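You operate a simulated robot arm through the tools that you are given. There is no shell and no other tool.

Carry out the task below with a simulated robot arm. There is one attempt and no reset: what you move stays moved.

## Task
Two faults at the panel: switch off the fan whose meter reads red, and reset the tripped air circuit.
Fine: to reset, switch it off, press its button once and switch it on again; leave the rest of the panel alone.

The check looks at the end state, three seconds after you hand in, the way a careful person would. Anything else that was tipped, shoved, dropped, spilled or broken makes it a failure.

## Robot
A 6-joint arm with a two-finger parallel gripper, fixed in place. Base frame: the origin is at the foot of the arm, x ahead of it, y to its left, z up. Lengths are in cm, angles in degrees, forces in N, time in s.
With the tool pointing down near the work surface it reaches from about 28 to 64 cm from the base axis. Its first joint turns from -115.0 to 115.0 degrees. Payload 3.43 kg.
The TCP is the grasp point between the finger pads, 3.4 cm short of the fingertips. In the tool frame z runs along the fingers and y along their closing line. The gripper opens to 12.8 cm. The fingers are 2.4 cm wide and 1.2 cm thick; the gripper's body (4.8 by 13 cm) begins 9.6 cm behind the TCP.
Orientation is told as [roll, pitch, yaw] about the base's x, y, z axes, in that order, counted from this pose: with the fingers straight down and closing along the base's y, the tool's x points along the base's -x, its y along +y and its z along -z.

## Interface
- The arm moves only by the tool move_arm. Its argument "plan" is a list of rows, each a list of 7 numbers: the opening in per cent of the stroke, from 0 (shut) to 100 (fully open), then the shift along the base's x, y, z in units of 300 mm (1.0 is 300 mm), then the turn, a rotation vector about the base's x, y, z in units of 180 degrees (1.0 is 180 degrees). In form: [[grip, tx, ty, tz, wx, wy, wz], ...]. A call has 1 to 20 rows; each row is the pose to reach, as a shift and turn from the pose commanded when the call began. A call with a number of a shift or a turn outside -1 to 1 is refused whole. Rows are played at 5 a second. More than 5 cm and 8.6 degrees between two rows, or a gripper value outside its range, and nothing of the call is played. Where a pose cannot be reached the arm comes as near as it can. A force on the tool above 40 N (or 10 N above the force at the start of the call, whichever is more), or a blocked arm, ends the call early, and 0.2 s more pass. Each finger travels about 15.3 cm/s and halts on what it meets, pressing with about 24 N; the grip force reading is that of the motor and also rises with nothing between the fingers. The clock runs only during rows and for 0.2 s after the last one: add rows that repeat a pose to give the fingers time. The reply holds the time, the measured pose of the TCP, the force on the tool along the base axes, the opening and the grip force, in the units named above and with some noise, with the torque about the TCP (base axes, N m) and any sound that the robot's microphone picked up.
- Cameras (640 x 400 px; columns grow to the right, rows downward): "scene" is fixed at [21.95, -49.83, 150.48]; the picture's right is [1.00, -0.02, 0.00], its down [-0.01, -0.50, -0.87] and it looks along [0.02, 0.87, -0.50] (base axes); focal length 351 px, centre (320, 200). "wrist" rides on the gripper at [7.6, -1.1, -16] in the tool frame; the picture's right is [0.15, 0.99, 0.00], its down [-0.88, 0.13, -0.46] and it looks along [-0.45, 0.07, 0.89] (tool axes); focal length 234 px, centre (320, 200). There is no depth. A picture from a camera that has moved, and an enlarged one, comes with that camera's place and axes in the base frame and with its lens.
- grab_frame(camera): a new picture of that camera. It takes no simulated time.
- slide_trunk(by): slides the trunk up (or, below 0, down) by that many cm; the arm rides with it, the base frame stays. It gives what a move gives, with no picture.
- inspect(camera, box): a new picture of the part [left, top, right, bottom] of that camera's present view, enlarged. It takes no simulated time.
- finish_job(): hands the job in; it is judged then, once.

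Places have to be worked out from the pictures, the camera data and where the tool is seen. Open the gripper and draw the arm clear of the work before you hand the job in, unless the task says otherwise.

The tools are called after "Call:" as a command line: name --pt "numbers of a row" for each row, then --argument value for the rest, lists and objects as JSON in quotes. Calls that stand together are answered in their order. move_arm: Moves the arm, as the interface text tells. Its arguments: {"type":"object","properties":{"plan":{"type":"array","items":{"type":"array","items":{"type":"number"}}}},"required":["plan"]} The other tools are called the same way: slide_trunk (by) slides the trunk up or down; grab_frame (camera) takes a picture; inspect (camera, box) takes an enlarged picture of a part of a camera's view; finish_job () hands the job in.

At the start:

```text
t: 0.0
eef_pos: [12.81, 31.81, 115.24]
orientation: [0.0, 0.1, 0.0]
wrist_force: [0.5, -0.8, 0.3]
moment: [-0.01, 0.02, -0.01]
gripper_width: 12.8
grasp_force: 0.1
trunk travel left (down, up): [-90.0, 9.0]
```

scene: 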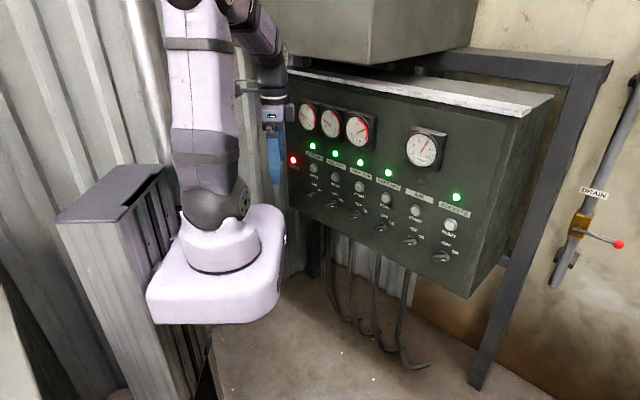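
wrist: 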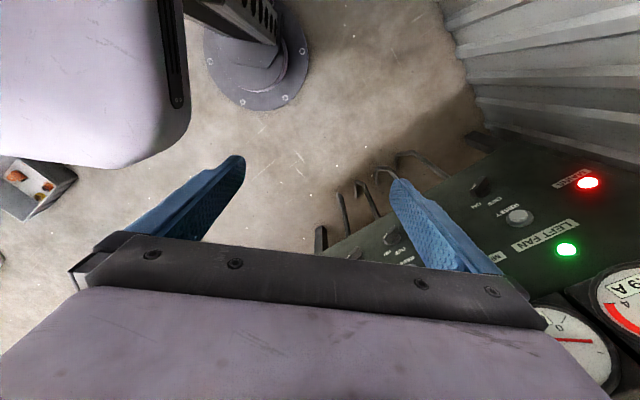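

I start with closer looks at the panel, since labels and meters are too small to read in the full picture.

Call:
inspect --camera "scene" --box '[280, 80, 400, 155]'

Call:
inspect --camera "scene" --box '[280, 140, 400, 215]'

Call:
inspect --camera "scene" --box '[320, 170, 480, 270]'

Call:
inspect --camera "scene" --box '[380, 110, 500, 185]'

```text
5.33 times, centred on (340, 118) of scene
camera zoom: at [21.95, -49.83, 150.48], right [1.0, -0.02, 0.0], down [-0.01, -0.5, -0.87], along [0.02, 0.87, -0.5], focal length 1871 px, centre (213, 640)
```

zoom: 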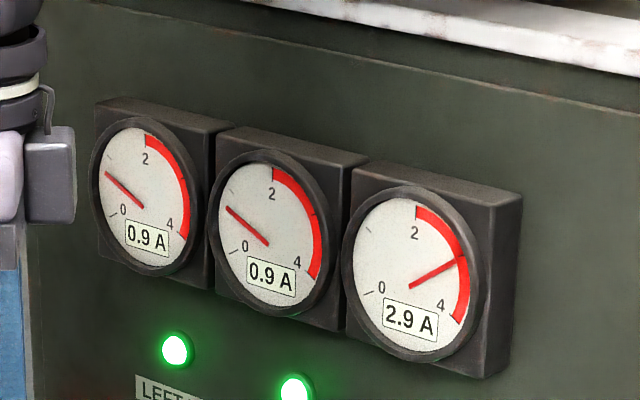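

```text
5.33 times, centred on (340, 178) of scene
camera zoom: at [21.95, -49.83, 150.48], right [1.0, -0.02, 0.0], down [-0.01, -0.5, -0.87], along [0.02, 0.87, -0.5], focal length 1871 px, centre (213, 320)
```

zoom: 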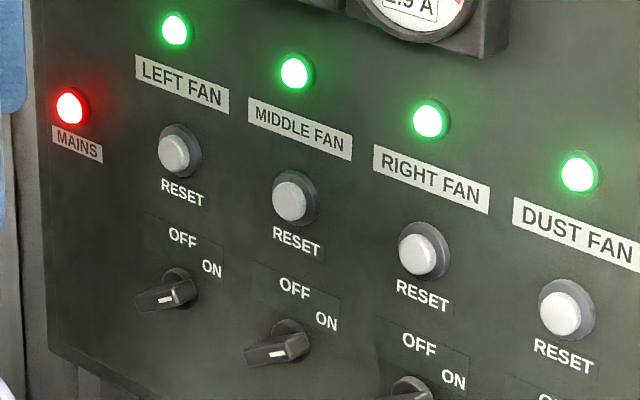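

```text
4.00 times, centred on (400, 220) of scene
camera zoom: at [21.95, -49.83, 150.48], right [1.0, -0.02, 0.0], down [-0.01, -0.5, -0.87], along [0.02, 0.87, -0.5], focal length 1404 px, centre (0, 120)
```

zoom: 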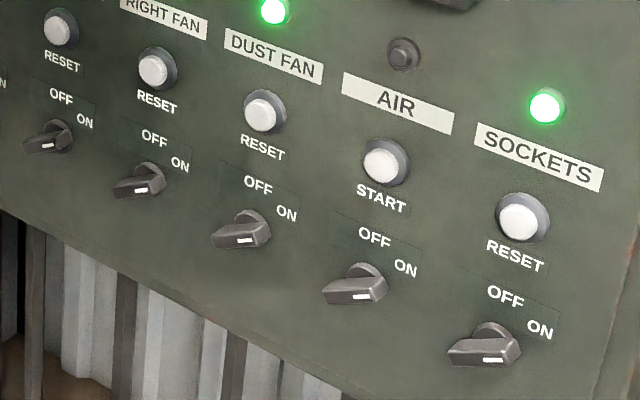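

```text
5.33 times, centred on (440, 148) of scene
camera zoom: at [21.95, -49.83, 150.48], right [1.0, -0.02, 0.0], down [-0.01, -0.5, -0.87], along [0.02, 0.87, -0.5], focal length 1871 px, centre (-320, 480)
```

zoom: 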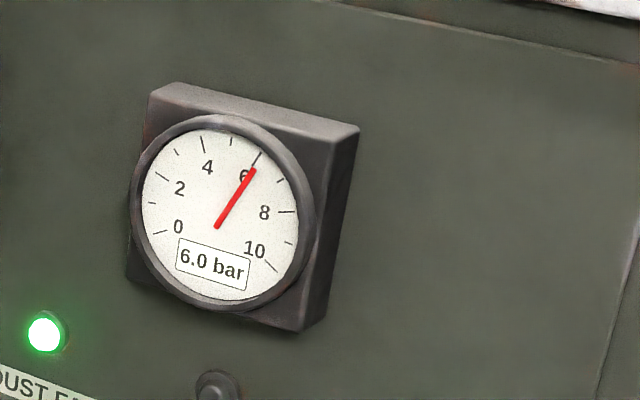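

The third meter (2.9 A, over RIGHT FAN) is in the red, and the AIR lamp is dark with its button marked START. Triangulating the lamps puts the panel roughly on the plane x+y≈92, facing the robot at about 45°, so I'll turn the tool horizontal toward it at a safe standoff for a frontal view.

Call:
move_arm --pt "100 0.047 -0.005 -0.028 0.0163 -0.0393 0.0163" --pt "100 0.095 -0.01 -0.057 0.0326 -0.0786 0.0326" --pt "100 0.142 -0.015 -0.085 0.0489 -0.118 0.0489" --pt "100 0.19 -0.02 -0.113 0.0651 -0.1573 0.0651" --pt "100 0.237 -0.025 -0.142 0.0814 -0.1966 0.0814" --pt "100 0.285 -0.03 -0.17 0.0977 -0.2359 0.0977" --pt "100 0.332 -0.035 -0.198 0.114 -0.2752 0.114" --pt "100 0.38 -0.04 -0.227 0.1303 -0.3145 0.1303" --pt "100 0.427 -0.045 -0.255 0.1466 -0.3539 0.1466" --pt "100 0.475 -0.05 -0.283 0.1628 -0.3932 0.1628" --pt "100 0.522 -0.055 -0.312 0.1791 -0.4325 0.1791" --pt "100 0.57 -0.06 -0.34 0.1954 -0.4718 0.1954"

Call:
grab_frame --camera "scene"

Call:
grab_frame --camera "wrist"

```text
t: 2.8
eef_pos: [37.3, 36.28, 113.77]
orientation: [-128.9, -78.3, 169.8]
wrist_force: [0.6, 0.5, -0.2]
moment: [0.0, 0.03, -0.03]
gripper_width: 12.82
grasp_force: 0.1
out of reach, approached as far as the arm can: row 6, 7, 8, 9, 10, 11, 12
trunk travel left (down, up): [-90.0, 9.0]
stopped in row 12: the arm was blocked; the commanded pose is now the measured one
```

```text
taken
```

scene: 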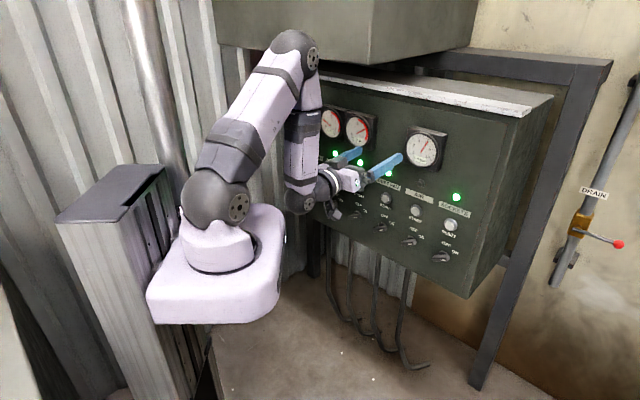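

```text
taken
camera wrist: at [27.61, 24.83, 104.46], right [-0.6, 0.74, -0.3], down [-0.6, -0.17, 0.78], along [0.53, 0.65, 0.54], focal length 234 px, centre (320, 200)
```

wrist: 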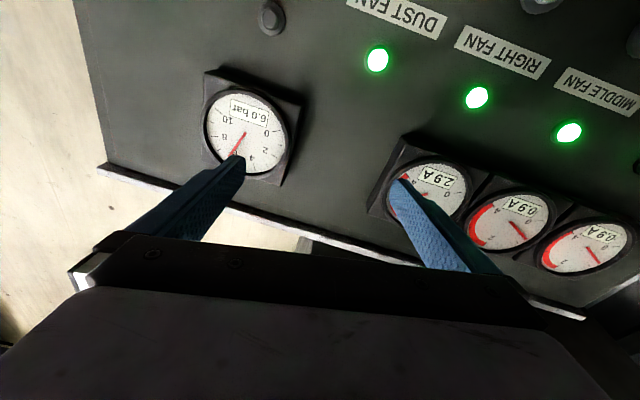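

Refined triangulation: lamps at z≈104.4, panel plane x+y≈92, circuits 11 cm apart along (0.71,-0.71), so RIGHT FAN ≈(37.3,54.7), AIR ≈(52.8,39.1), buttons z≈95, knobs z≈85. The arm was too folded, so I level the tool and go down at about 8 cm tip clearance.

Call:
move_arm --pt "100 -0.002 0.004 -0.115 0.0016 0.0106 0.004" --pt "100 -0.004 0.008 -0.23 0.0032 0.0213 0.008" --pt "100 -0.005 0.012 -0.346 0.0048 0.0319 0.012" --pt "100 -0.007 0.016 -0.461 0.0063 0.0425 0.0161" --pt "100 -0.008 0.02 -0.577 0.0079 0.0532 0.0201" --pt "100 -0.01 0.024 -0.692 0.0095 0.0638 0.0241"

Call:
grab_frame --camera "scene"

Call:
grab_frame --camera "wrist"

```text
t: 4.2
eef_pos: [39.48, 43.88, 93.68]
orientation: [-89.6, -80.9, 133.3]
wrist_force: [0.5, -0.2, 0.2]
moment: [0.02, 0.03, -0.01]
gripper_width: 12.79
grasp_force: 0.0
out of reach, approached as far as the arm can: row 1, 2, 3, 4, 5, 6
trunk travel left (down, up): [-90.0, 9.0]
```

```text
taken
```

scene: 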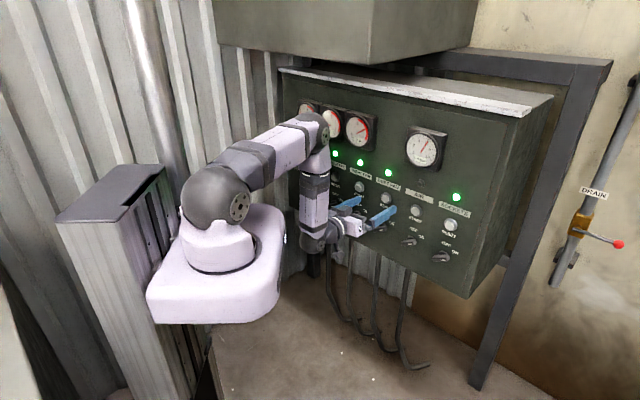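

```text
taken
camera wrist: at [29.44, 31.24, 86.47], right [-0.66, 0.69, -0.3], down [-0.51, -0.12, 0.85], along [0.55, 0.72, 0.43], focal length 234 px, centre (320, 200)
```

wrist: 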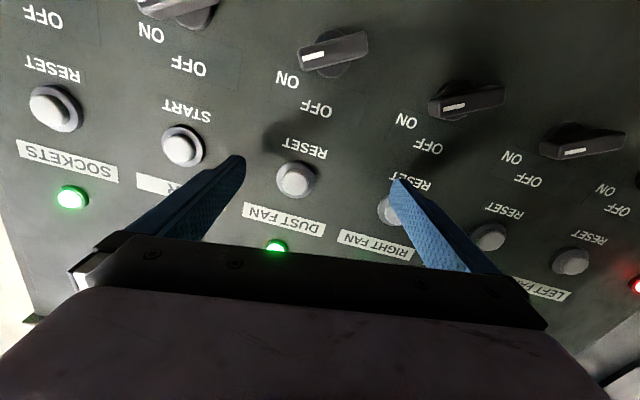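

The tips ended closer to the panel than I asked (about 2.6 cm off) because the wrist can't bend this far with the trunk so high. I back off up and away with the tool pitched down, before lowering the trunk.

Call:
move_arm --pt "100 -0.05 -0.05 0.05 -0.03 0.03 0" --pt "100 -0.1 -0.1 0.1 -0.059 0.059 0" --pt "100 -0.15 -0.15 0.15 -0.088 0.088 0" --pt "100 -0.2 -0.2 0.2 -0.118 0.118 0" --pt "100 -0.25 -0.25 0.25 -0.147 0.147 0" --pt "100 -0.27 -0.27 0.27 -0.177 0.177 0"

Call:
grab_frame --camera "scene"

```text
t: 5.6
eef_pos: [31.04, 35.76, 102.05]
orientation: [-9.9, -44.0, 57.5]
wrist_force: [-0.3, -1.1, 0.0]
moment: [-0.01, -0.03, -0.02]
gripper_width: 12.8
grasp_force: 0.1
trunk travel left (down, up): [-90.0, 9.0]
```

```text
taken
```

scene: 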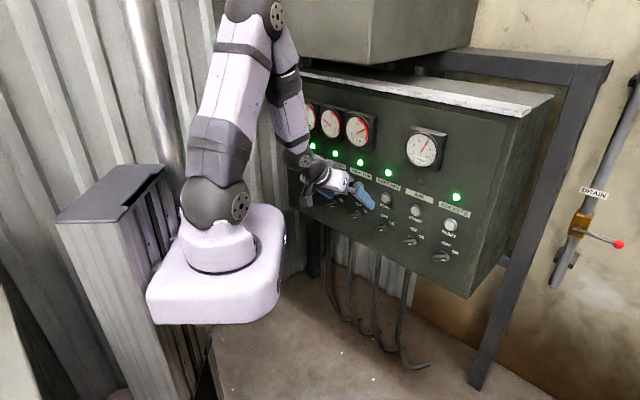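

That pose was reached exactly (the reference is the reached pose). Now I lower the trunk so the shoulder sits near knob height; the tool at radius ~47 has free air below it.

Call:
slide_trunk --by -40

Call:
grab_frame --camera "scene"

Call:
grab_frame --camera "wrist"

```text
t: 9.4
eef_pos: [31.14, 35.74, 61.94]
orientation: [-10.0, -44.0, 57.5]
wrist_force: [-0.3, 0.6, 0.2]
moment: [0.02, 0.0, -0.01]
gripper_width: 12.8
grasp_force: 0.0
trunk travel left (down, up): [-50.0, 49.0]
```

```text
taken
```

scene: 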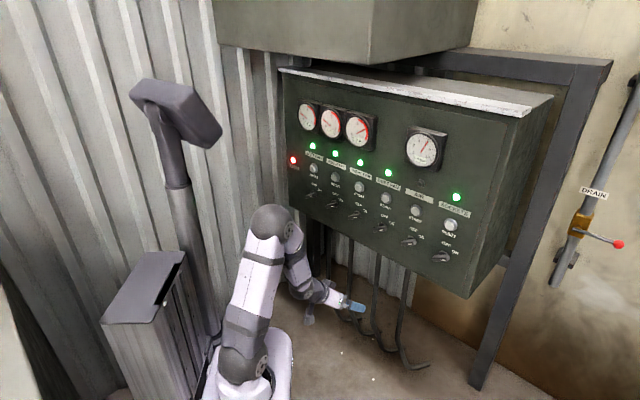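

```text
taken
camera wrist: at [20.68, 22.86, 68.26], right [-0.81, 0.53, -0.22], down [0.01, 0.4, 0.92], along [0.58, 0.75, -0.33], focal length 234 px, centre (320, 200)
```

wrist: 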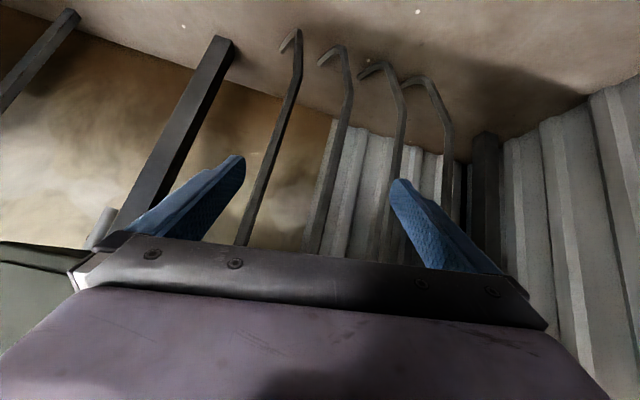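

Trunk is lowered and the area is clear. I now raise the tool to level at about (36,36,88), tips ~10 cm short of the panel.

Call:
move_arm --pt "100 0.02 0.001 0.108 0.0266 -0.0178 -0.0016" --pt "100 0.041 0.002 0.217 0.0531 -0.0355 -0.0033" --pt "100 0.061 0.003 0.325 0.0797 -0.0533 -0.0049" --pt "100 0.082 0.004 0.433 0.1063 -0.071 -0.0066" --pt "100 0.102 0.005 0.542 0.1328 -0.0888 -0.0082" --pt "100 0.122 0.006 0.65 0.1594 -0.1065 -0.0098" --pt "100 0.143 0.007 0.759 0.1859 -0.1243 -0.0115" --pt "100 0.163 0.008 0.867 0.2125 -0.142 -0.0131"

Call:
grab_frame --camera "scene"

Call:
grab_frame --camera "wrist"

```text
t: 11.2
eef_pos: [36.04, 37.23, 88.3]
orientation: [101.1, -90.0, -56.5]
wrist_force: [-0.1, 0.3, 0.7]
moment: [0.01, -0.01, 0.02]
gripper_width: 12.78
grasp_force: 0.0
out of reach, approached as far as the arm can: row 3, 4, 5, 6, 7, 8
trunk travel left (down, up): [-50.0, 49.0]
```

```text
taken
```

scene: 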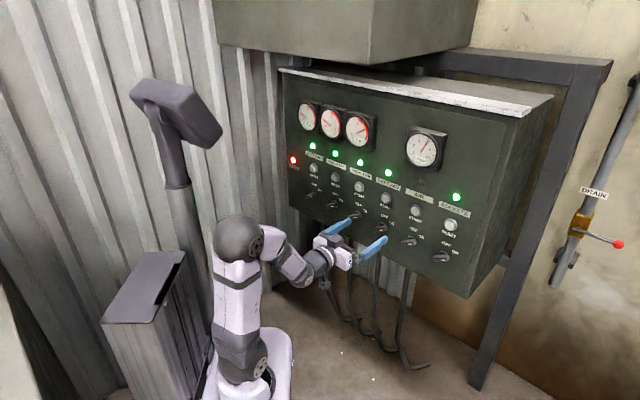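

```text
taken
camera wrist: at [25.37, 25.28, 80.78], right [-0.69, 0.7, -0.15], down [-0.42, -0.23, 0.88], along [0.59, 0.67, 0.45], focal length 234 px, centre (320, 200)
```

wrist: 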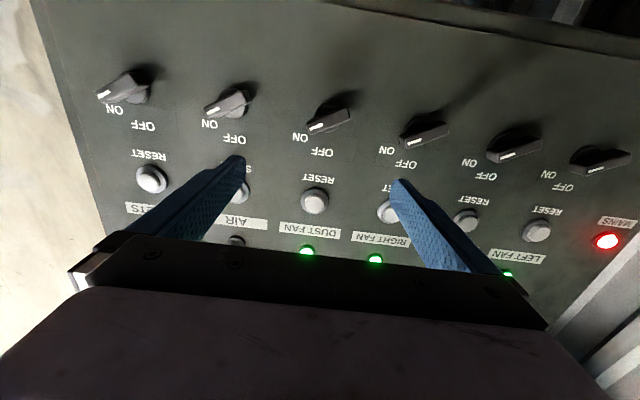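

Now the tool is level with a frontal view (upside down in the picture). I zoom in on the AIR and RIGHT FAN knobs and labels.

Call:
inspect --camera "wrist" --box '[190, 70, 290, 140]'

Call:
inspect --camera "wrist" --box '[370, 100, 470, 170]'

Call:
inspect --camera "scene" --box '[390, 185, 470, 270]'

Call:
inspect --camera "wrist" --box '[90, 60, 340, 220]'

```text
5.71 times, centred on (240, 105) of wrist
camera zoom: at [25.37, 25.28, 80.78], right [-0.69, 0.7, -0.15], down [-0.42, -0.23, 0.88], along [0.59, 0.67, 0.45], focal length 1338 px, centre (777, 743)
```

zoom: 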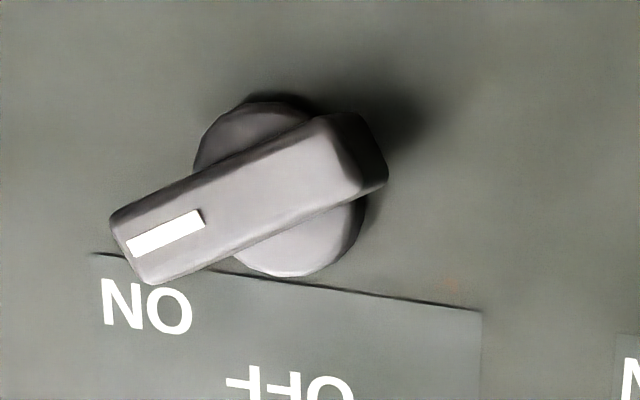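

```text
5.71 times, centred on (420, 135) of wrist
camera zoom: at [25.37, 25.28, 80.78], right [-0.69, 0.7, -0.15], down [-0.42, -0.23, 0.88], along [0.59, 0.67, 0.45], focal length 1338 px, centre (-251, 571)
```

zoom: 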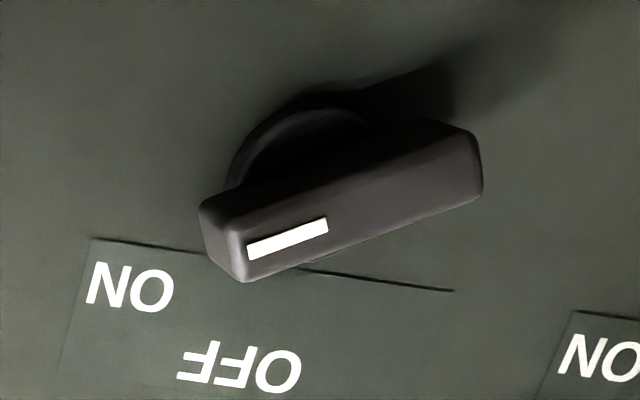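

```text
4.71 times, centred on (430, 228) of scene
camera zoom: at [21.95, -49.83, 150.48], right [1.0, -0.02, 0.0], down [-0.01, -0.5, -0.87], along [0.02, 0.87, -0.5], focal length 1651 px, centre (-198, 71)
```

zoom: 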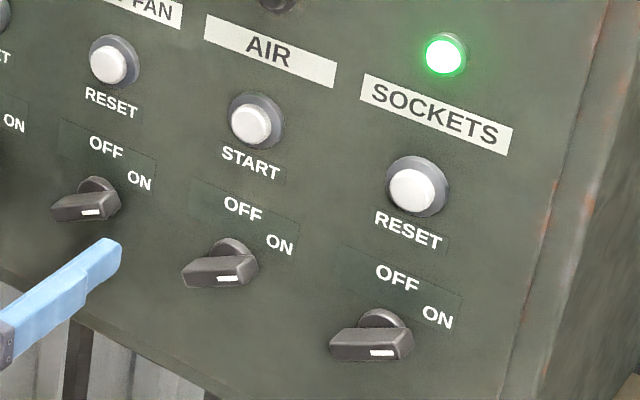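

```text
2.50 times, centred on (215, 140) of wrist
camera zoom: at [25.37, 25.28, 80.78], right [-0.69, 0.7, -0.15], down [-0.42, -0.23, 0.88], along [0.59, 0.67, 0.45], focal length 585 px, centre (582, 350)
```

zoom: 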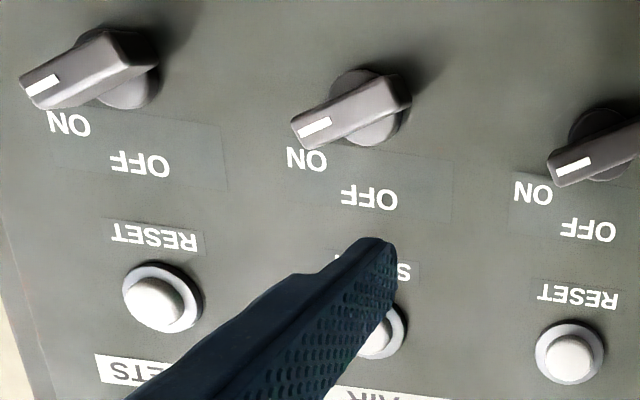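

Findings: bar handle points ON at about 60° clockwise of OFF (straight up); handle ≈4.5×1.5 cm, its front ~3 cm off the panel face (n≈65 cm along the 45° direction). AIR knob axis is at u≈9.7, z≈84.5. I go to a standoff in front of AIR, rolling the tool 60° so the fingers close across the handle.

Call:
move_arm --pt "40 0.037 -0.025 -0.016 0.0295 0.0295 0" --pt "40 0.075 -0.049 -0.032 0.0589 0.0589 0" --pt "40 0.112 -0.074 -0.048 0.0884 0.0884 0" --pt "40 0.15 -0.098 -0.063 0.1179 0.1179 0" --pt "40 0.187 -0.123 -0.079 0.1473 0.1473 0" --pt "40 0.225 -0.148 -0.095 0.1768 0.1768 0" --pt "40 0.262 -0.172 -0.111 0.2062 0.2062 0" --pt "40 0.3 -0.197 -0.127 0.2357 0.2357 0" --pt "40 0.3 -0.197 -0.127 0.2357 0.2357 0"

Call:
grab_frame --camera "scene"

Call:
grab_frame --camera "wrist"

```text
t: 13.2
eef_pos: [38.88, 29.27, 85.93]
orientation: [28.7, -66.5, 6.6]
wrist_force: [-0.1, 0.5, 0.5]
moment: [-0.01, -0.03, 0.01]
gripper_width: 5.09
grasp_force: 0.0
out of reach, approached as far as the arm can: row 1, 2, 3, 4, 5, 6, 7, 8, 9
trunk travel left (down, up): [-50.0, 49.0]
```

```text
taken
```

scene: 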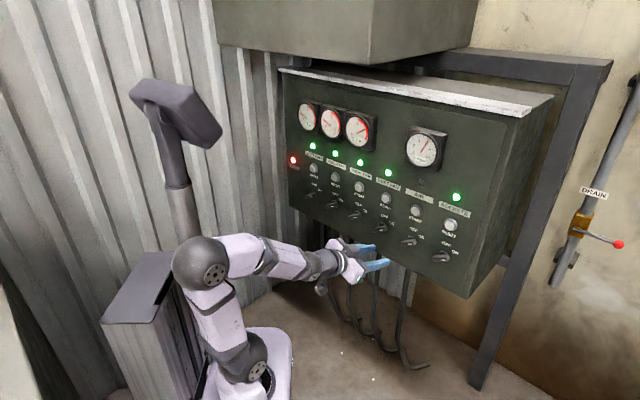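

```text
taken
camera wrist: at [24.58, 18.96, 84.45], right [-0.59, 0.8, 0.06], down [-0.06, -0.11, 0.99], along [0.8, 0.58, 0.12], focal length 234 px, centre (320, 200)
```

wrist: 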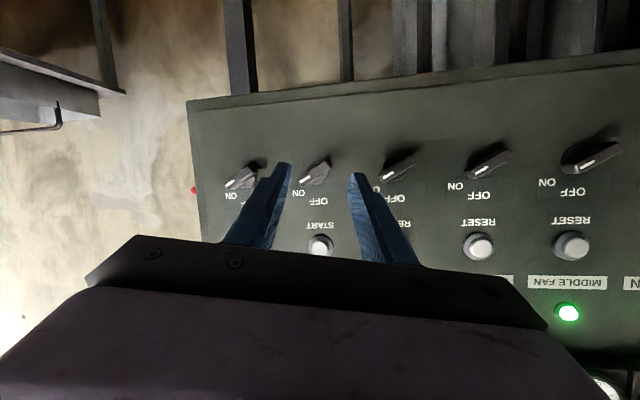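

The arm could not roll that way (it compromised pose instead), so one wrist joint is near its limit in that direction. I return to level at the standoff first, then will test rolling the other way.

Call:
move_arm --pt "40 0.051 0.017 -0.012 0.0065 -0.0327 0.0135" --pt "40 0.102 0.034 -0.024 0.0129 -0.0655 0.027" --pt "40 0.153 0.051 -0.036 0.0194 -0.0982 0.0404" --pt "40 0.204 0.068 -0.048 0.0258 -0.1309 0.0539" --pt "40 0.204 0.068 -0.048 0.0258 -0.1309 0.0539"

Call:
grab_frame --camera "scene"

Call:
grab_frame --camera "wrist"

```text
t: 14.4
eef_pos: [36.14, 37.8, 85.88]
orientation: [-140.7, -89.5, -174.9]
wrist_force: [0.3, 0.8, -1.2]
moment: [0.0, 0.03, 0.03]
gripper_width: 5.14
grasp_force: 0.0
out of reach, approached as far as the arm can: row 1, 2, 3, 4, 5
trunk travel left (down, up): [-50.0, 49.0]
```

```text
taken
```

scene: 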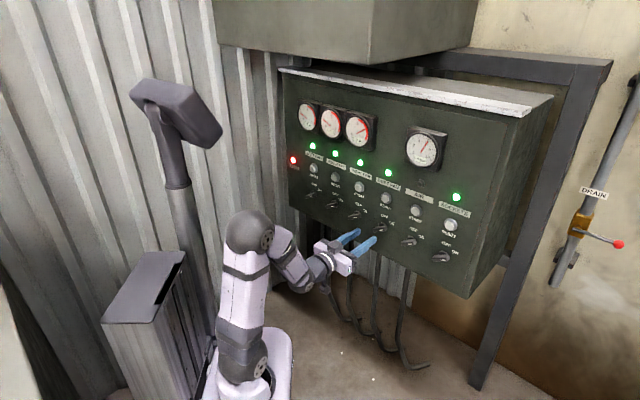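

```text
taken
camera wrist: at [25.5, 25.9, 78.24], right [-0.69, 0.71, -0.15], down [-0.42, -0.23, 0.88], along [0.59, 0.67, 0.46], focal length 234 px, centre (320, 200)
```

wrist: 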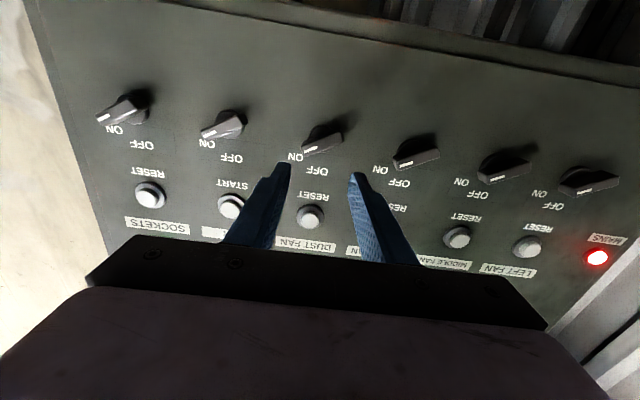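

Level orientation is held but the arm can't go right: the same wrist joint limit. Rolling the opposite way (counter-clockwise 120°) gives the same finger alignment across the handle with ample margin, so I try that at the standoff.

Call:
move_arm --pt "40 0.02 -0.014 -0.003 -0.0314 -0.0314 0" --pt "40 0.04 -0.029 -0.006 -0.0629 -0.0629 0" --pt "40 0.059 -0.043 -0.009 -0.0943 -0.0943 0" --pt "40 0.079 -0.058 -0.013 -0.1257 -0.1257 0" --pt "40 0.099 -0.072 -0.016 -0.1571 -0.1571 0" --pt "40 0.119 -0.087 -0.019 -0.1886 -0.1886 0" --pt "40 0.139 -0.101 -0.022 -0.22 -0.22 0" --pt "40 0.158 -0.116 -0.025 -0.2514 -0.2514 0" --pt "40 0.178 -0.13 -0.028 -0.2828 -0.2828 0" --pt "40 0.198 -0.145 -0.031 -0.3143 -0.3143 0" --pt "40 0.218 -0.159 -0.034 -0.3457 -0.3457 0" --pt "40 0.238 -0.174 -0.038 -0.3771 -0.3771 0" --pt "40 0.257 -0.188 -0.041 -0.4085 -0.4085 0" --pt "40 0.277 -0.203 -0.044 -0.44 -0.44 0" --pt "40 0.297 -0.217 -0.047 -0.4714 -0.4714 0"

Call:
grab_frame --camera "scene"

Call:
grab_frame --camera "wrist"

```text
t: 17.6
eef_pos: [37.37, 36.7, 85.58]
orientation: [-89.1, 30.5, 133.1]
wrist_force: [0.2, 0.1, -0.6]
moment: [-0.02, 0.03, 0.0]
gripper_width: 5.11
grasp_force: 0.0
out of reach, approached as far as the arm can: row 1, 2, 3, 4, 5, 6, 7, 8, 9, 10, 11, 12, 13, 14, 15
trunk travel left (down, up): [-50.0, 49.0]
```

```text
taken
```

scene: 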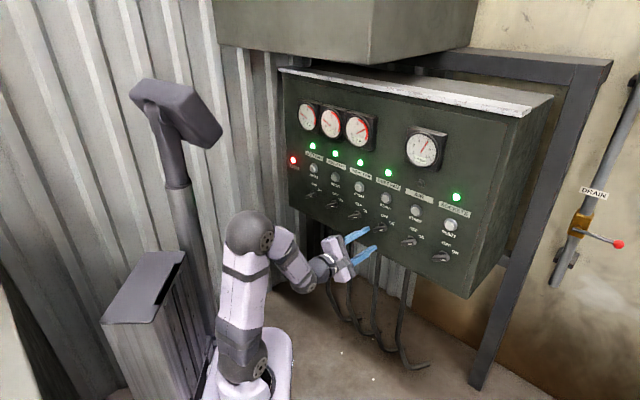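

```text
taken
camera wrist: at [29.61, 21.66, 90.68], right [0.42, -0.47, -0.78], down [-0.81, 0.2, -0.55], along [0.41, 0.86, -0.3], focal length 234 px, centre (320, 200)
```

wrist: 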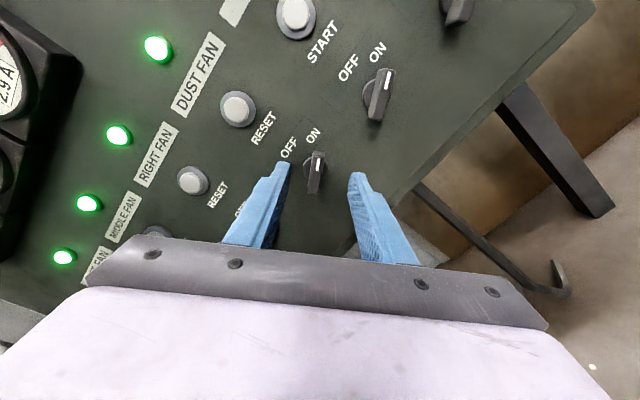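

The roll now works, but sideways motion is still refused. I look closely at the arm to understand its joint layout before choosing another trunk height.

Call:
inspect --camera "scene" --box '[200, 190, 400, 320]'

Call:
inspect --camera "scene" --box '[180, 200, 330, 400]'

```text
3.08 times, centred on (300, 255) of scene
camera zoom: at [21.95, -49.83, 150.48], right [1.0, -0.02, 0.0], down [-0.01, -0.5, -0.87], along [0.02, 0.87, -0.5], focal length 1080 px, centre (382, 31)
```

zoom: 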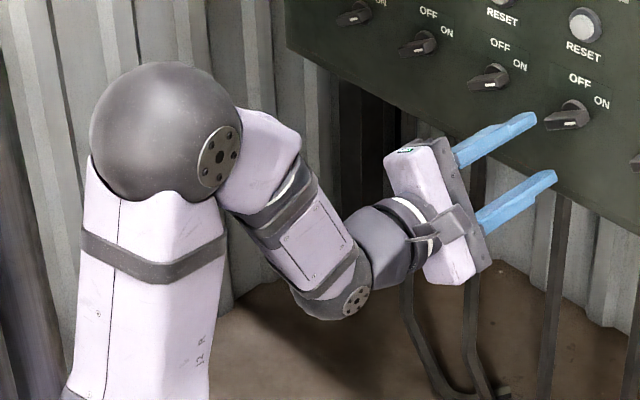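

```text
2.00 times, centred on (255, 300) of scene
camera zoom: at [21.95, -49.83, 150.48], right [1.0, -0.02, 0.0], down [-0.01, -0.5, -0.87], along [0.02, 0.87, -0.5], focal length 702 px, centre (450, 0)
```

zoom: 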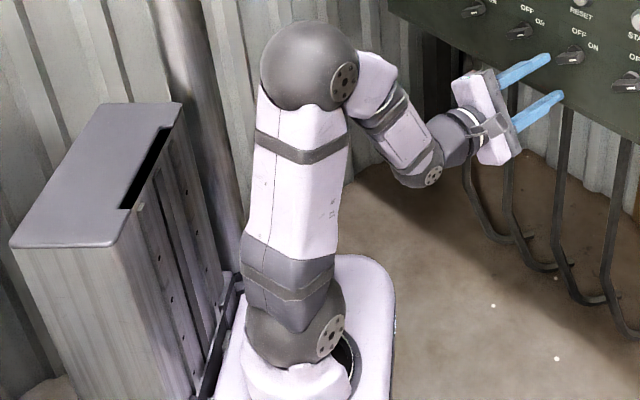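

The arm has a spherical wrist (forearm roll, bend, tool roll); shoulder z≈80, elbow folded strongly. I test sideways motion to the left at the same distance to learn which side is limited.

Call:
move_arm --pt "40 -0.047 0.04 0 0 0 0" --pt "40 -0.094 0.08 0 0 0 0" --pt "40 -0.14 0.12 0 0 0 0" --pt "40 -0.14 0.12 0 0 0 0"

```text
t: 18.6
eef_pos: [33.29, 40.43, 85.64]
orientation: [-89.5, 30.5, 135.4]
wrist_force: [-0.3, -0.1, 0.2]
moment: [0.03, 0.01, -0.02]
gripper_width: 5.09
grasp_force: 0.0
trunk travel left (down, up): [-50.0, 49.0]
```

Leftward is free, so the forearm roll is at a one-sided limit; the left target (RIGHT FAN) suits this configuration. I go to the standoff in front of the RIGHT FAN knob (u≈-12.3, z≈84.4), fingers already aligned across the handle.

Call:
move_arm --pt "40 -0.064 0.108 -0.02 0 0 0" --pt "40 -0.127 0.216 -0.04 0 0 0" --pt "40 -0.127 0.216 -0.04 0 0 0"

Call:
grab_frame --camera "scene"

Call:
grab_frame --camera "wrist"

```text
t: 19.4
eef_pos: [29.43, 47.33, 84.45]
orientation: [-89.7, 30.5, 135.4]
wrist_force: [0.5, 0.4, -0.3]
moment: [0.02, 0.01, -0.05]
gripper_width: 5.14
grasp_force: 0.0
trunk travel left (down, up): [-50.0, 49.0]
```

```text
taken
```

scene: 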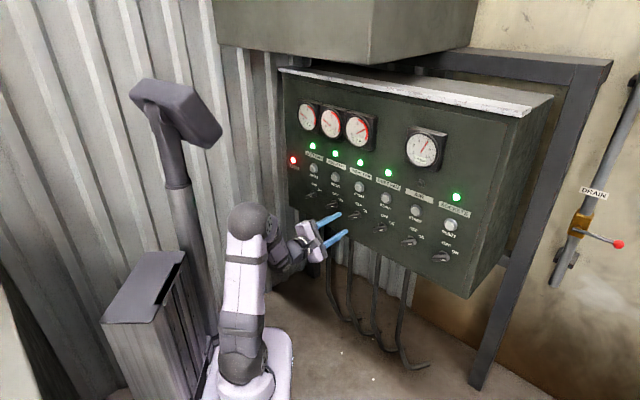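

```text
taken
camera wrist: at [22.28, 31.8, 89.37], right [0.44, -0.45, -0.78], down [-0.82, 0.16, -0.56], along [0.37, 0.88, -0.29], focal length 234 px, centre (320, 200)
```

wrist: 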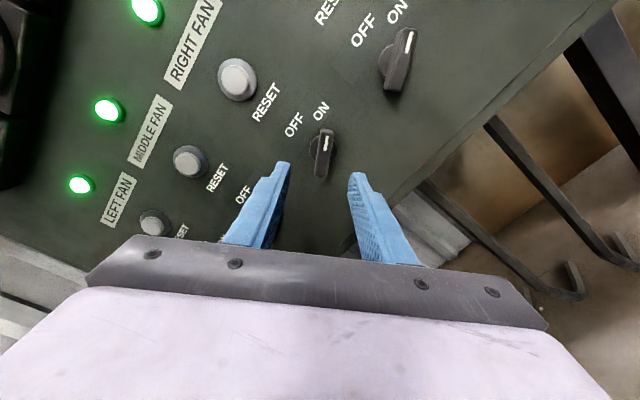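

The knob between the fingers lines up with the RIGHT FAN lamp/label/reset row. The tool axis should hit the handle's front face at about pixel (319,161); I zoom to check centring.

Call:
inspect --camera "wrist" --box '[270, 110, 370, 190]'

```text
5.00 times, centred on (320, 150) of wrist
camera zoom: at [22.28, 31.8, 89.37], right [0.44, -0.45, -0.78], down [-0.82, 0.16, -0.56], along [0.37, 0.88, -0.29], focal length 1171 px, centre (320, 450)
```

zoom: 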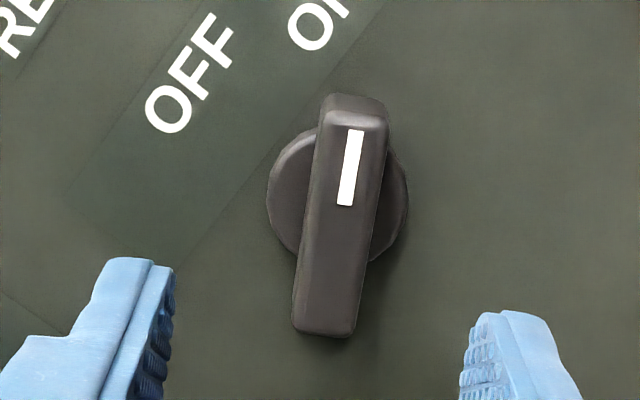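

Handle is parallel to the fingers; the knob axis is about 0.6 cm right of the tool axis. I centre, then advance until the tips are just at the handle's front face.

Call:
move_arm --pt "40 0.015 -0.015 -0.003 0 0 0" --pt "40 0.048 0.018 -0.003 0 0 0" --pt "40 0.082 0.052 -0.003 0 0 0" --pt "40 0.11 0.08 -0.003 0 0 0" --pt "40 0.11 0.08 -0.003 0 0 0"

Call:
inspect --camera "wrist" --box '[240, 100, 400, 200]'

Call:
inspect --camera "scene" --box '[290, 170, 410, 245]'

```text
t: 20.6
eef_pos: [32.62, 49.42, 84.31]
orientation: [-89.5, 30.5, 135.5]
wrist_force: [0.9, 0.7, -0.4]
moment: [-0.01, -0.01, 0.01]
gripper_width: 5.11
grasp_force: 0.0
trunk travel left (down, up): [-50.0, 49.0]
```

```text
4.00 times, centred on (320, 150) of wrist
camera zoom: at [25.52, 33.99, 89.27], right [0.44, -0.45, -0.78], down [-0.82, 0.16, -0.56], along [0.37, 0.88, -0.29], focal length 937 px, centre (320, 400)
```

zoom: 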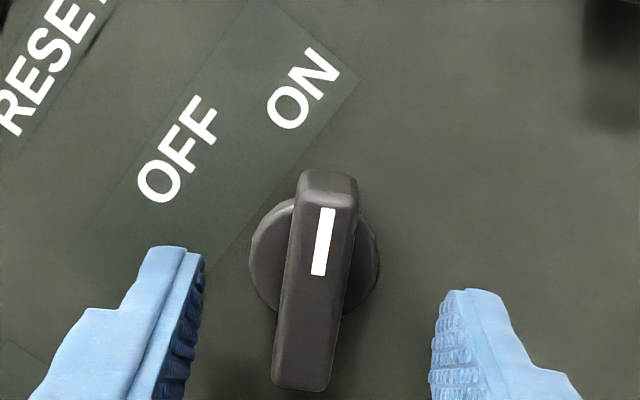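

```text
5.33 times, centred on (350, 208) of scene
camera zoom: at [21.95, -49.83, 150.48], right [1.0, -0.02, 0.0], down [-0.01, -0.5, -0.87], along [0.02, 0.87, -0.5], focal length 1871 px, centre (160, 160)
```

zoom: 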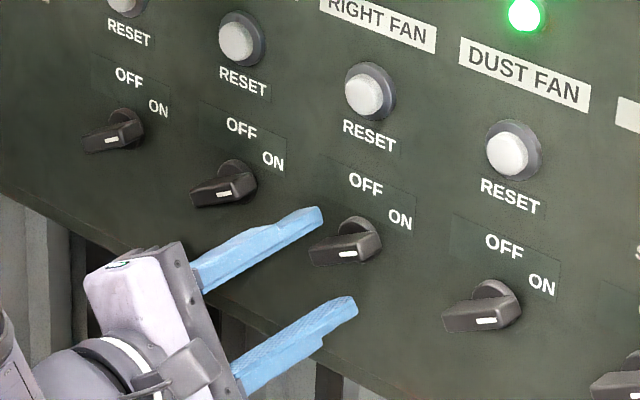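

Centred within ~0.2 cm; tips at n≈61.4. I advance another 1.6 cm beside the handle and close the fingers gently to see what width they find.

Call:
move_arm --pt "40 0.013 0.012 0.008 0 0 0" --pt "40 0.027 0.024 0.008 0 0 0" --pt "40 0.04 0.036 0.008 0 0 0" --pt "40 0.04 0.036 0.008 0 0 0"

Call:
inspect --camera "wrist" --box '[240, 100, 400, 200]'

Call:
inspect --camera "scene" --box '[290, 170, 410, 245]'

```text
t: 21.6
eef_pos: [33.92, 50.42, 84.58]
orientation: [-89.7, 30.5, 135.5]
wrist_force: [-0.1, 0.4, 0.0]
moment: [-0.01, -0.02, 0.0]
gripper_width: 5.11
grasp_force: 0.0
trunk travel left (down, up): [-50.0, 49.0]
```

```text
4.00 times, centred on (320, 150) of wrist
camera zoom: at [26.77, 34.99, 89.52], right [0.44, -0.45, -0.78], down [-0.82, 0.16, -0.56], along [0.37, 0.88, -0.29], focal length 937 px, centre (320, 400)
```

zoom: 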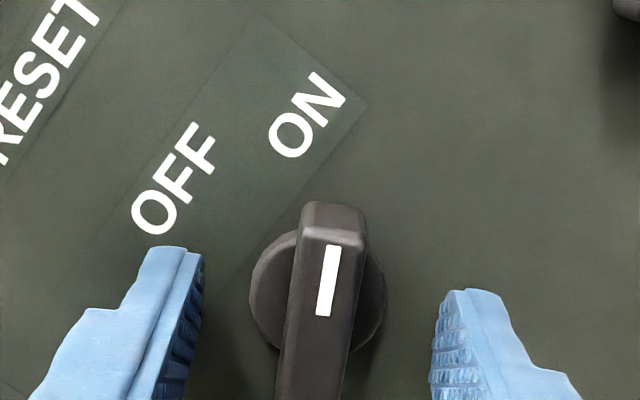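

```text
5.33 times, centred on (350, 208) of scene
camera zoom: at [21.95, -49.83, 150.48], right [1.0, -0.02, 0.0], down [-0.01, -0.5, -0.87], along [0.02, 0.87, -0.5], focal length 1871 px, centre (160, 160)
```

zoom: 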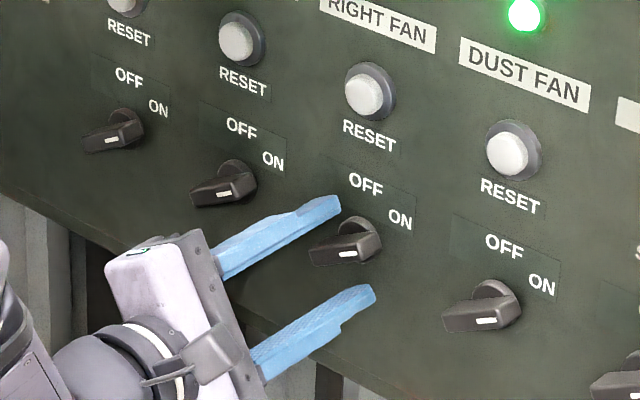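

No contact yet and tips flank the handle. I close the fingers on it.

Call:
move_arm --pt "25 0 0 0 0 0 0" --pt "15 0 0 0 0 0 0" --pt "6 0 0 0 0 0 0" --pt "6 0 0 0 0 0 0"

Call:
inspect --camera "wrist" --box '[240, 100, 400, 200]'

Call:
inspect --camera "scene" --box '[290, 170, 410, 245]'

```text
t: 22.6
eef_pos: [33.79, 50.43, 84.71]
orientation: [-89.6, 30.5, 135.5]
wrist_force: [-0.2, 1.4, 0.7]
moment: [0.1, -0.06, 0.19]
gripper_width: 1.37
grasp_force: 45.3
trunk travel left (down, up): [-50.0, 49.0]
```

```text
4.00 times, centred on (320, 150) of wrist
camera zoom: at [26.75, 34.99, 89.53], right [0.44, -0.45, -0.78], down [-0.82, 0.16, -0.56], along [0.37, 0.88, -0.29], focal length 937 px, centre (320, 400)
```

zoom: 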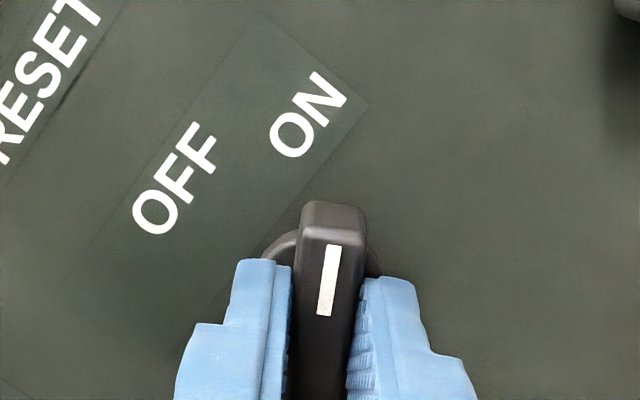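

```text
5.33 times, centred on (350, 208) of scene
camera zoom: at [21.95, -49.83, 150.48], right [1.0, -0.02, 0.0], down [-0.01, -0.5, -0.87], along [0.02, 0.87, -0.5], focal length 1871 px, centre (160, 160)
```

zoom: 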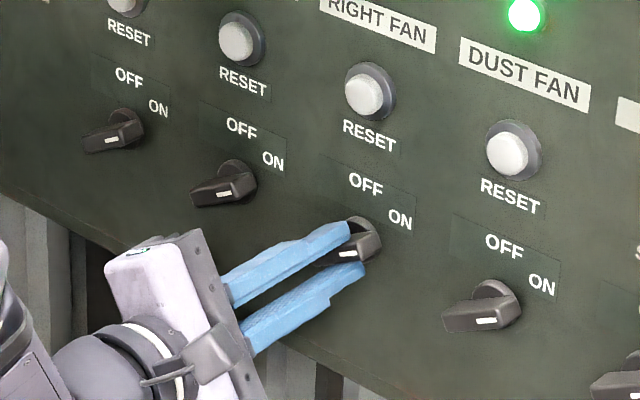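

The fingers hold the handle (1.37 cm). I rotate the tool 60° counter-clockwise about its own axis to bring the pointer from ON to OFF.

Call:
move_arm --pt "6 0 0 0 -0.0295 -0.0295 0" --pt "6 0 0 0 -0.0589 -0.0589 0" --pt "6 0 0 0 -0.0884 -0.0884 0" --pt "6 0 0 0 -0.1179 -0.1179 0" --pt "6 0 0 0 -0.1473 -0.1473 0" --pt "6 0 0 0 -0.1768 -0.1768 0" --pt "6 0 0 0 -0.2062 -0.2062 0" --pt "6 0 0 0 -0.2357 -0.2357 0" --pt "6 0 0 0 -0.2357 -0.2357 0"

Call:
grab_frame --camera "wrist"

Call:
inspect --camera "scene" --box '[290, 130, 410, 245]'

```text
t: 24.6
eef_pos: [33.74, 50.49, 84.69]
orientation: [61.3, 89.3, -73.7]
wrist_force: [-3.5, 14.7, 6.0]
moment: [0.41, 0.41, 0.65]
gripper_width: 1.35
grasp_force: 45.3
trunk travel left (down, up): [-50.0, 49.0]
```

```text
taken
camera wrist: at [21.51, 40.22, 92.34], right [0.7, -0.7, 0.16], down [-0.23, -0.42, -0.88], along [0.68, 0.58, -0.46], focal length 234 px, centre (320, 200)
```

wrist: 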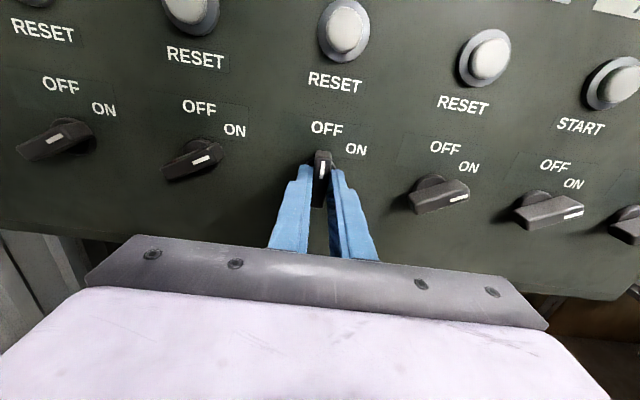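

```text
3.48 times, centred on (350, 188) of scene
camera zoom: at [21.95, -49.83, 150.48], right [1.0, -0.02, 0.0], down [-0.01, -0.5, -0.87], along [0.02, 0.87, -0.5], focal length 1220 px, centre (216, 244)
```

zoom: 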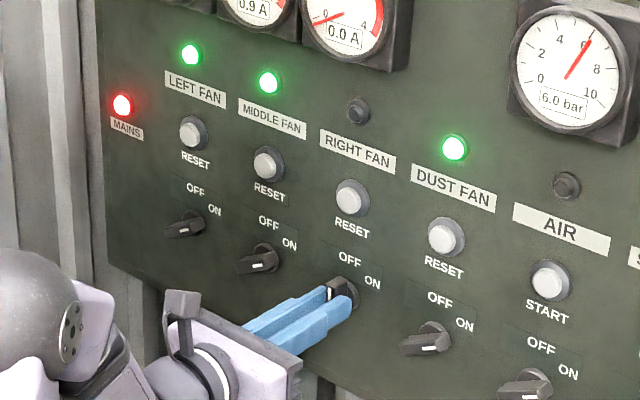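

RIGHT FAN is off: lamp dark and its meter reads 0.0 A. I open the fingers and back straight out.

Call:
move_arm --pt "40 0 0 0 0 0 0" --pt "40 0 0 0 0 0 0" --pt "40 -0.03 -0.03 0 0 0 0" --pt "40 -0.08 -0.08 0 0 0 0" --pt "40 -0.14 -0.14 0 0 0 0" --pt "40 -0.14 -0.14 0 0 0 0"

Call:
grab_frame --camera "scene"

Call:
grab_frame --camera "wrist"

```text
t: 26.0
eef_pos: [29.64, 46.28, 84.49]
orientation: [48.7, 89.4, -86.4]
wrist_force: [-0.5, 0.2, 0.2]
moment: [0.0, -0.02, -0.02]
gripper_width: 5.1
grasp_force: 0.0
trunk travel left (down, up): [-50.0, 49.0]
```

```text
taken
```

scene: 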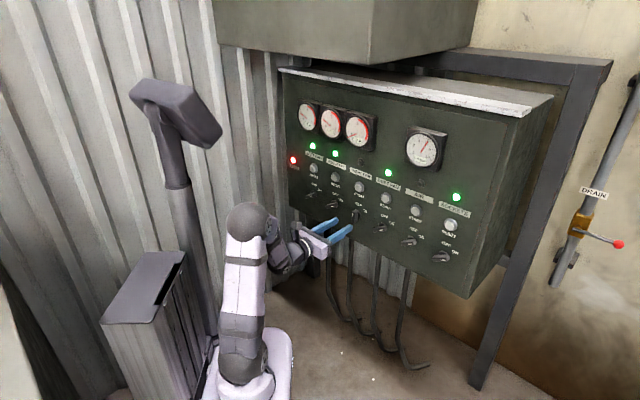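

```text
taken
camera wrist: at [17.4, 35.97, 92.27], right [0.7, -0.7, 0.15], down [-0.23, -0.42, -0.88], along [0.68, 0.57, -0.46], focal length 234 px, centre (320, 200)
```

wrist: 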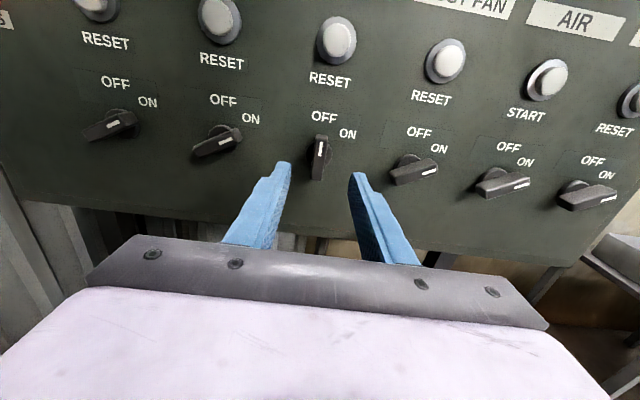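

The RIGHT FAN handle is upright at OFF and nothing else moved. For AIR I must unwind the forearm: first pitch the tool down (passing the forearm on its right), well back from the panel.

Call:
move_arm --pt "40 -0.023 -0.025 -0.026 -0.0304 0.0304 0" --pt "40 -0.046 -0.05 -0.052 -0.0607 0.0607 0" --pt "40 -0.069 -0.075 -0.077 -0.0911 0.0911 0" --pt "40 -0.092 -0.101 -0.103 -0.1214 0.1214 0" --pt "40 -0.115 -0.126 -0.129 -0.1518 0.1518 0" --pt "40 -0.138 -0.151 -0.155 -0.1821 0.1821 0" --pt "40 -0.161 -0.176 -0.18 -0.2125 0.2125 0" --pt "40 -0.184 -0.201 -0.206 -0.2428 0.2428 0" --pt "40 -0.207 -0.226 -0.232 -0.2732 0.2732 0" --pt "40 -0.23 -0.252 -0.258 -0.3035 0.3035 0" --pt "40 -0.253 -0.277 -0.283 -0.3339 0.3339 0" --pt "40 -0.253 -0.277 -0.283 -0.3339 0.3339 0"

Call:
grab_frame --camera "scene"

```text
t: 28.6
eef_pos: [22.0, 37.97, 76.1]
orientation: [0.2, 4.6, -134.5]
wrist_force: [-0.3, 0.6, -0.6]
moment: [0.02, 0.04, -0.03]
gripper_width: 5.14
grasp_force: 0.1
trunk travel left (down, up): [-50.0, 49.0]
```

```text
taken
```

scene: 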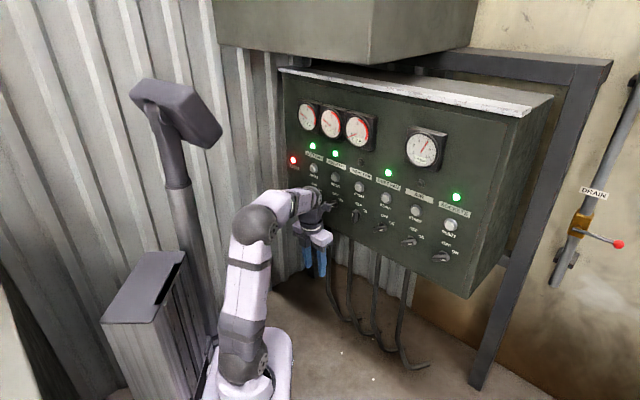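

Unwound cleanly. Now, with the tool down, I swing to the right side and spin the tool (+165°) to bring the tool-roll joint to the other end of its range.

Call:
move_arm --pt "40 0.025 -0.03 0 0.0028 0.0028 -0.0457" --pt "40 0.05 -0.06 0 0.0057 0.0057 -0.0913" --pt "40 0.075 -0.09 0 0.0085 0.0085 -0.137" --pt "40 0.1 -0.12 0 0.0113 0.0113 -0.1826" --pt "40 0.125 -0.15 0 0.0141 0.0141 -0.2283" --pt "40 0.15 -0.18 0 0.017 0.017 -0.274" --pt "40 0.175 -0.21 0 0.0198 0.0198 -0.3196" --pt "40 0.2 -0.24 0 0.0226 0.0226 -0.3653" --pt "40 0.225 -0.27 0 0.0254 0.0254 -0.4109" --pt "40 0.25 -0.3 0 0.0283 0.0283 -0.4566" --pt "40 0.275 -0.33 0 0.0311 0.0311 -0.5023" --pt "40 0.3 -0.36 0 0.0339 0.0339 -0.5479" --pt "40 0.325 -0.39 0 0.0367 0.0367 -0.5936" --pt "40 0.35 -0.42 0 0.0396 0.0396 -0.6392" --pt "40 0.375 -0.45 0 0.0424 0.0424 -0.6849" --pt "40 0.4 -0.48 0 0.0452 0.0452 -0.7306" --pt "40 0.425 -0.51 0 0.048 0.048 -0.7762" --pt "40 0.45 -0.54 0 0.0509 0.0509 -0.8219" --pt "40 0.475 -0.57 0 0.0537 0.0537 -0.8675" --pt "40 0.5 -0.6 0 0.0565 0.0565 -0.9132"

Call:
grab_frame --camera "scene"

```text
t: 32.8
eef_pos: [36.99, 19.88, 76.13]
orientation: [-1.1, -5.3, 60.4]
wrist_force: [0.0, 0.4, -0.7]
moment: [-0.02, -0.01, -0.01]
gripper_width: 5.12
grasp_force: 0.0
trunk travel left (down, up): [-50.0, 49.0]
```

```text
taken
```

scene: 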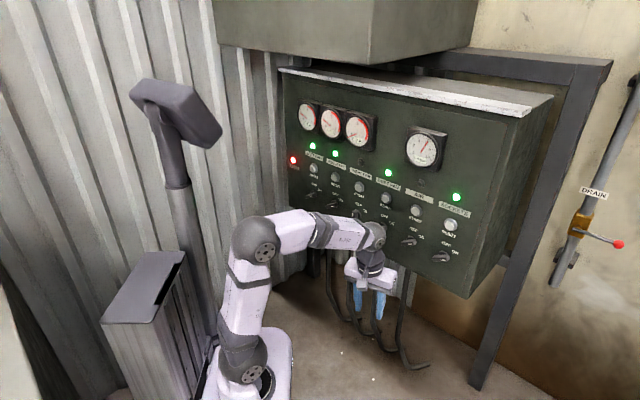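

The roll joint is following as predicted. I finish the spin with another +165° and go a bit further right, so the tool can then rise passing the forearm on its left.

Call:
move_arm --pt "40 0.005 -0.007 0 0.0028 0.0028 -0.0457" --pt "40 0.01 -0.013 0 0.0057 0.0057 -0.0913" --pt "40 0.015 -0.02 0 0.0085 0.0085 -0.137" --pt "40 0.02 -0.027 0 0.0113 0.0113 -0.1826" --pt "40 0.025 -0.033 0 0.0141 0.0141 -0.2283" --pt "40 0.03 -0.04 0 0.017 0.017 -0.274" --pt "40 0.035 -0.047 0 0.0198 0.0198 -0.3196" --pt "40 0.04 -0.053 0 0.0226 0.0226 -0.3653" --pt "40 0.045 -0.06 0 0.0254 0.0254 -0.4109" --pt "40 0.05 -0.067 0 0.0283 0.0283 -0.4566" --pt "40 0.055 -0.073 0 0.0311 0.0311 -0.5023" --pt "40 0.06 -0.08 0 0.0339 0.0339 -0.5479" --pt "40 0.065 -0.087 0 0.0367 0.0367 -0.5936" --pt "40 0.07 -0.093 0 0.0396 0.0396 -0.6392" --pt "40 0.075 -0.1 0 0.0424 0.0424 -0.6849" --pt "40 0.08 -0.107 0 0.0452 0.0452 -0.7306" --pt "40 0.085 -0.113 0 0.048 0.048 -0.7762" --pt "40 0.09 -0.12 0 0.0509 0.0509 -0.8219" --pt "40 0.095 -0.127 0 0.0537 0.0537 -0.8675" --pt "40 0.1 -0.133 0 0.0565 0.0565 -0.9132"

Call:
grab_frame --camera "wrist"

```text
t: 37.0
eef_pos: [40.13, 15.9, 76.15]
orientation: [2.7, 3.9, -104.7]
wrist_force: [-0.5, 0.6, 0.0]
moment: [0.04, 0.01, -0.04]
gripper_width: 5.12
grasp_force: 0.0
trunk travel left (down, up): [-50.0, 49.0]
```

```text
taken
camera wrist: at [39.73, 22.67, 92.49], right [0.99, -0.11, 0.06], down [-0.13, -0.91, 0.4], along [0.01, -0.4, -0.91], focal length 234 px, centre (320, 200)
```

wrist: 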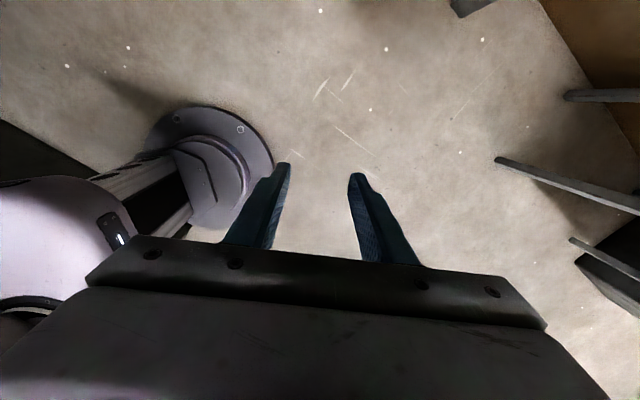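

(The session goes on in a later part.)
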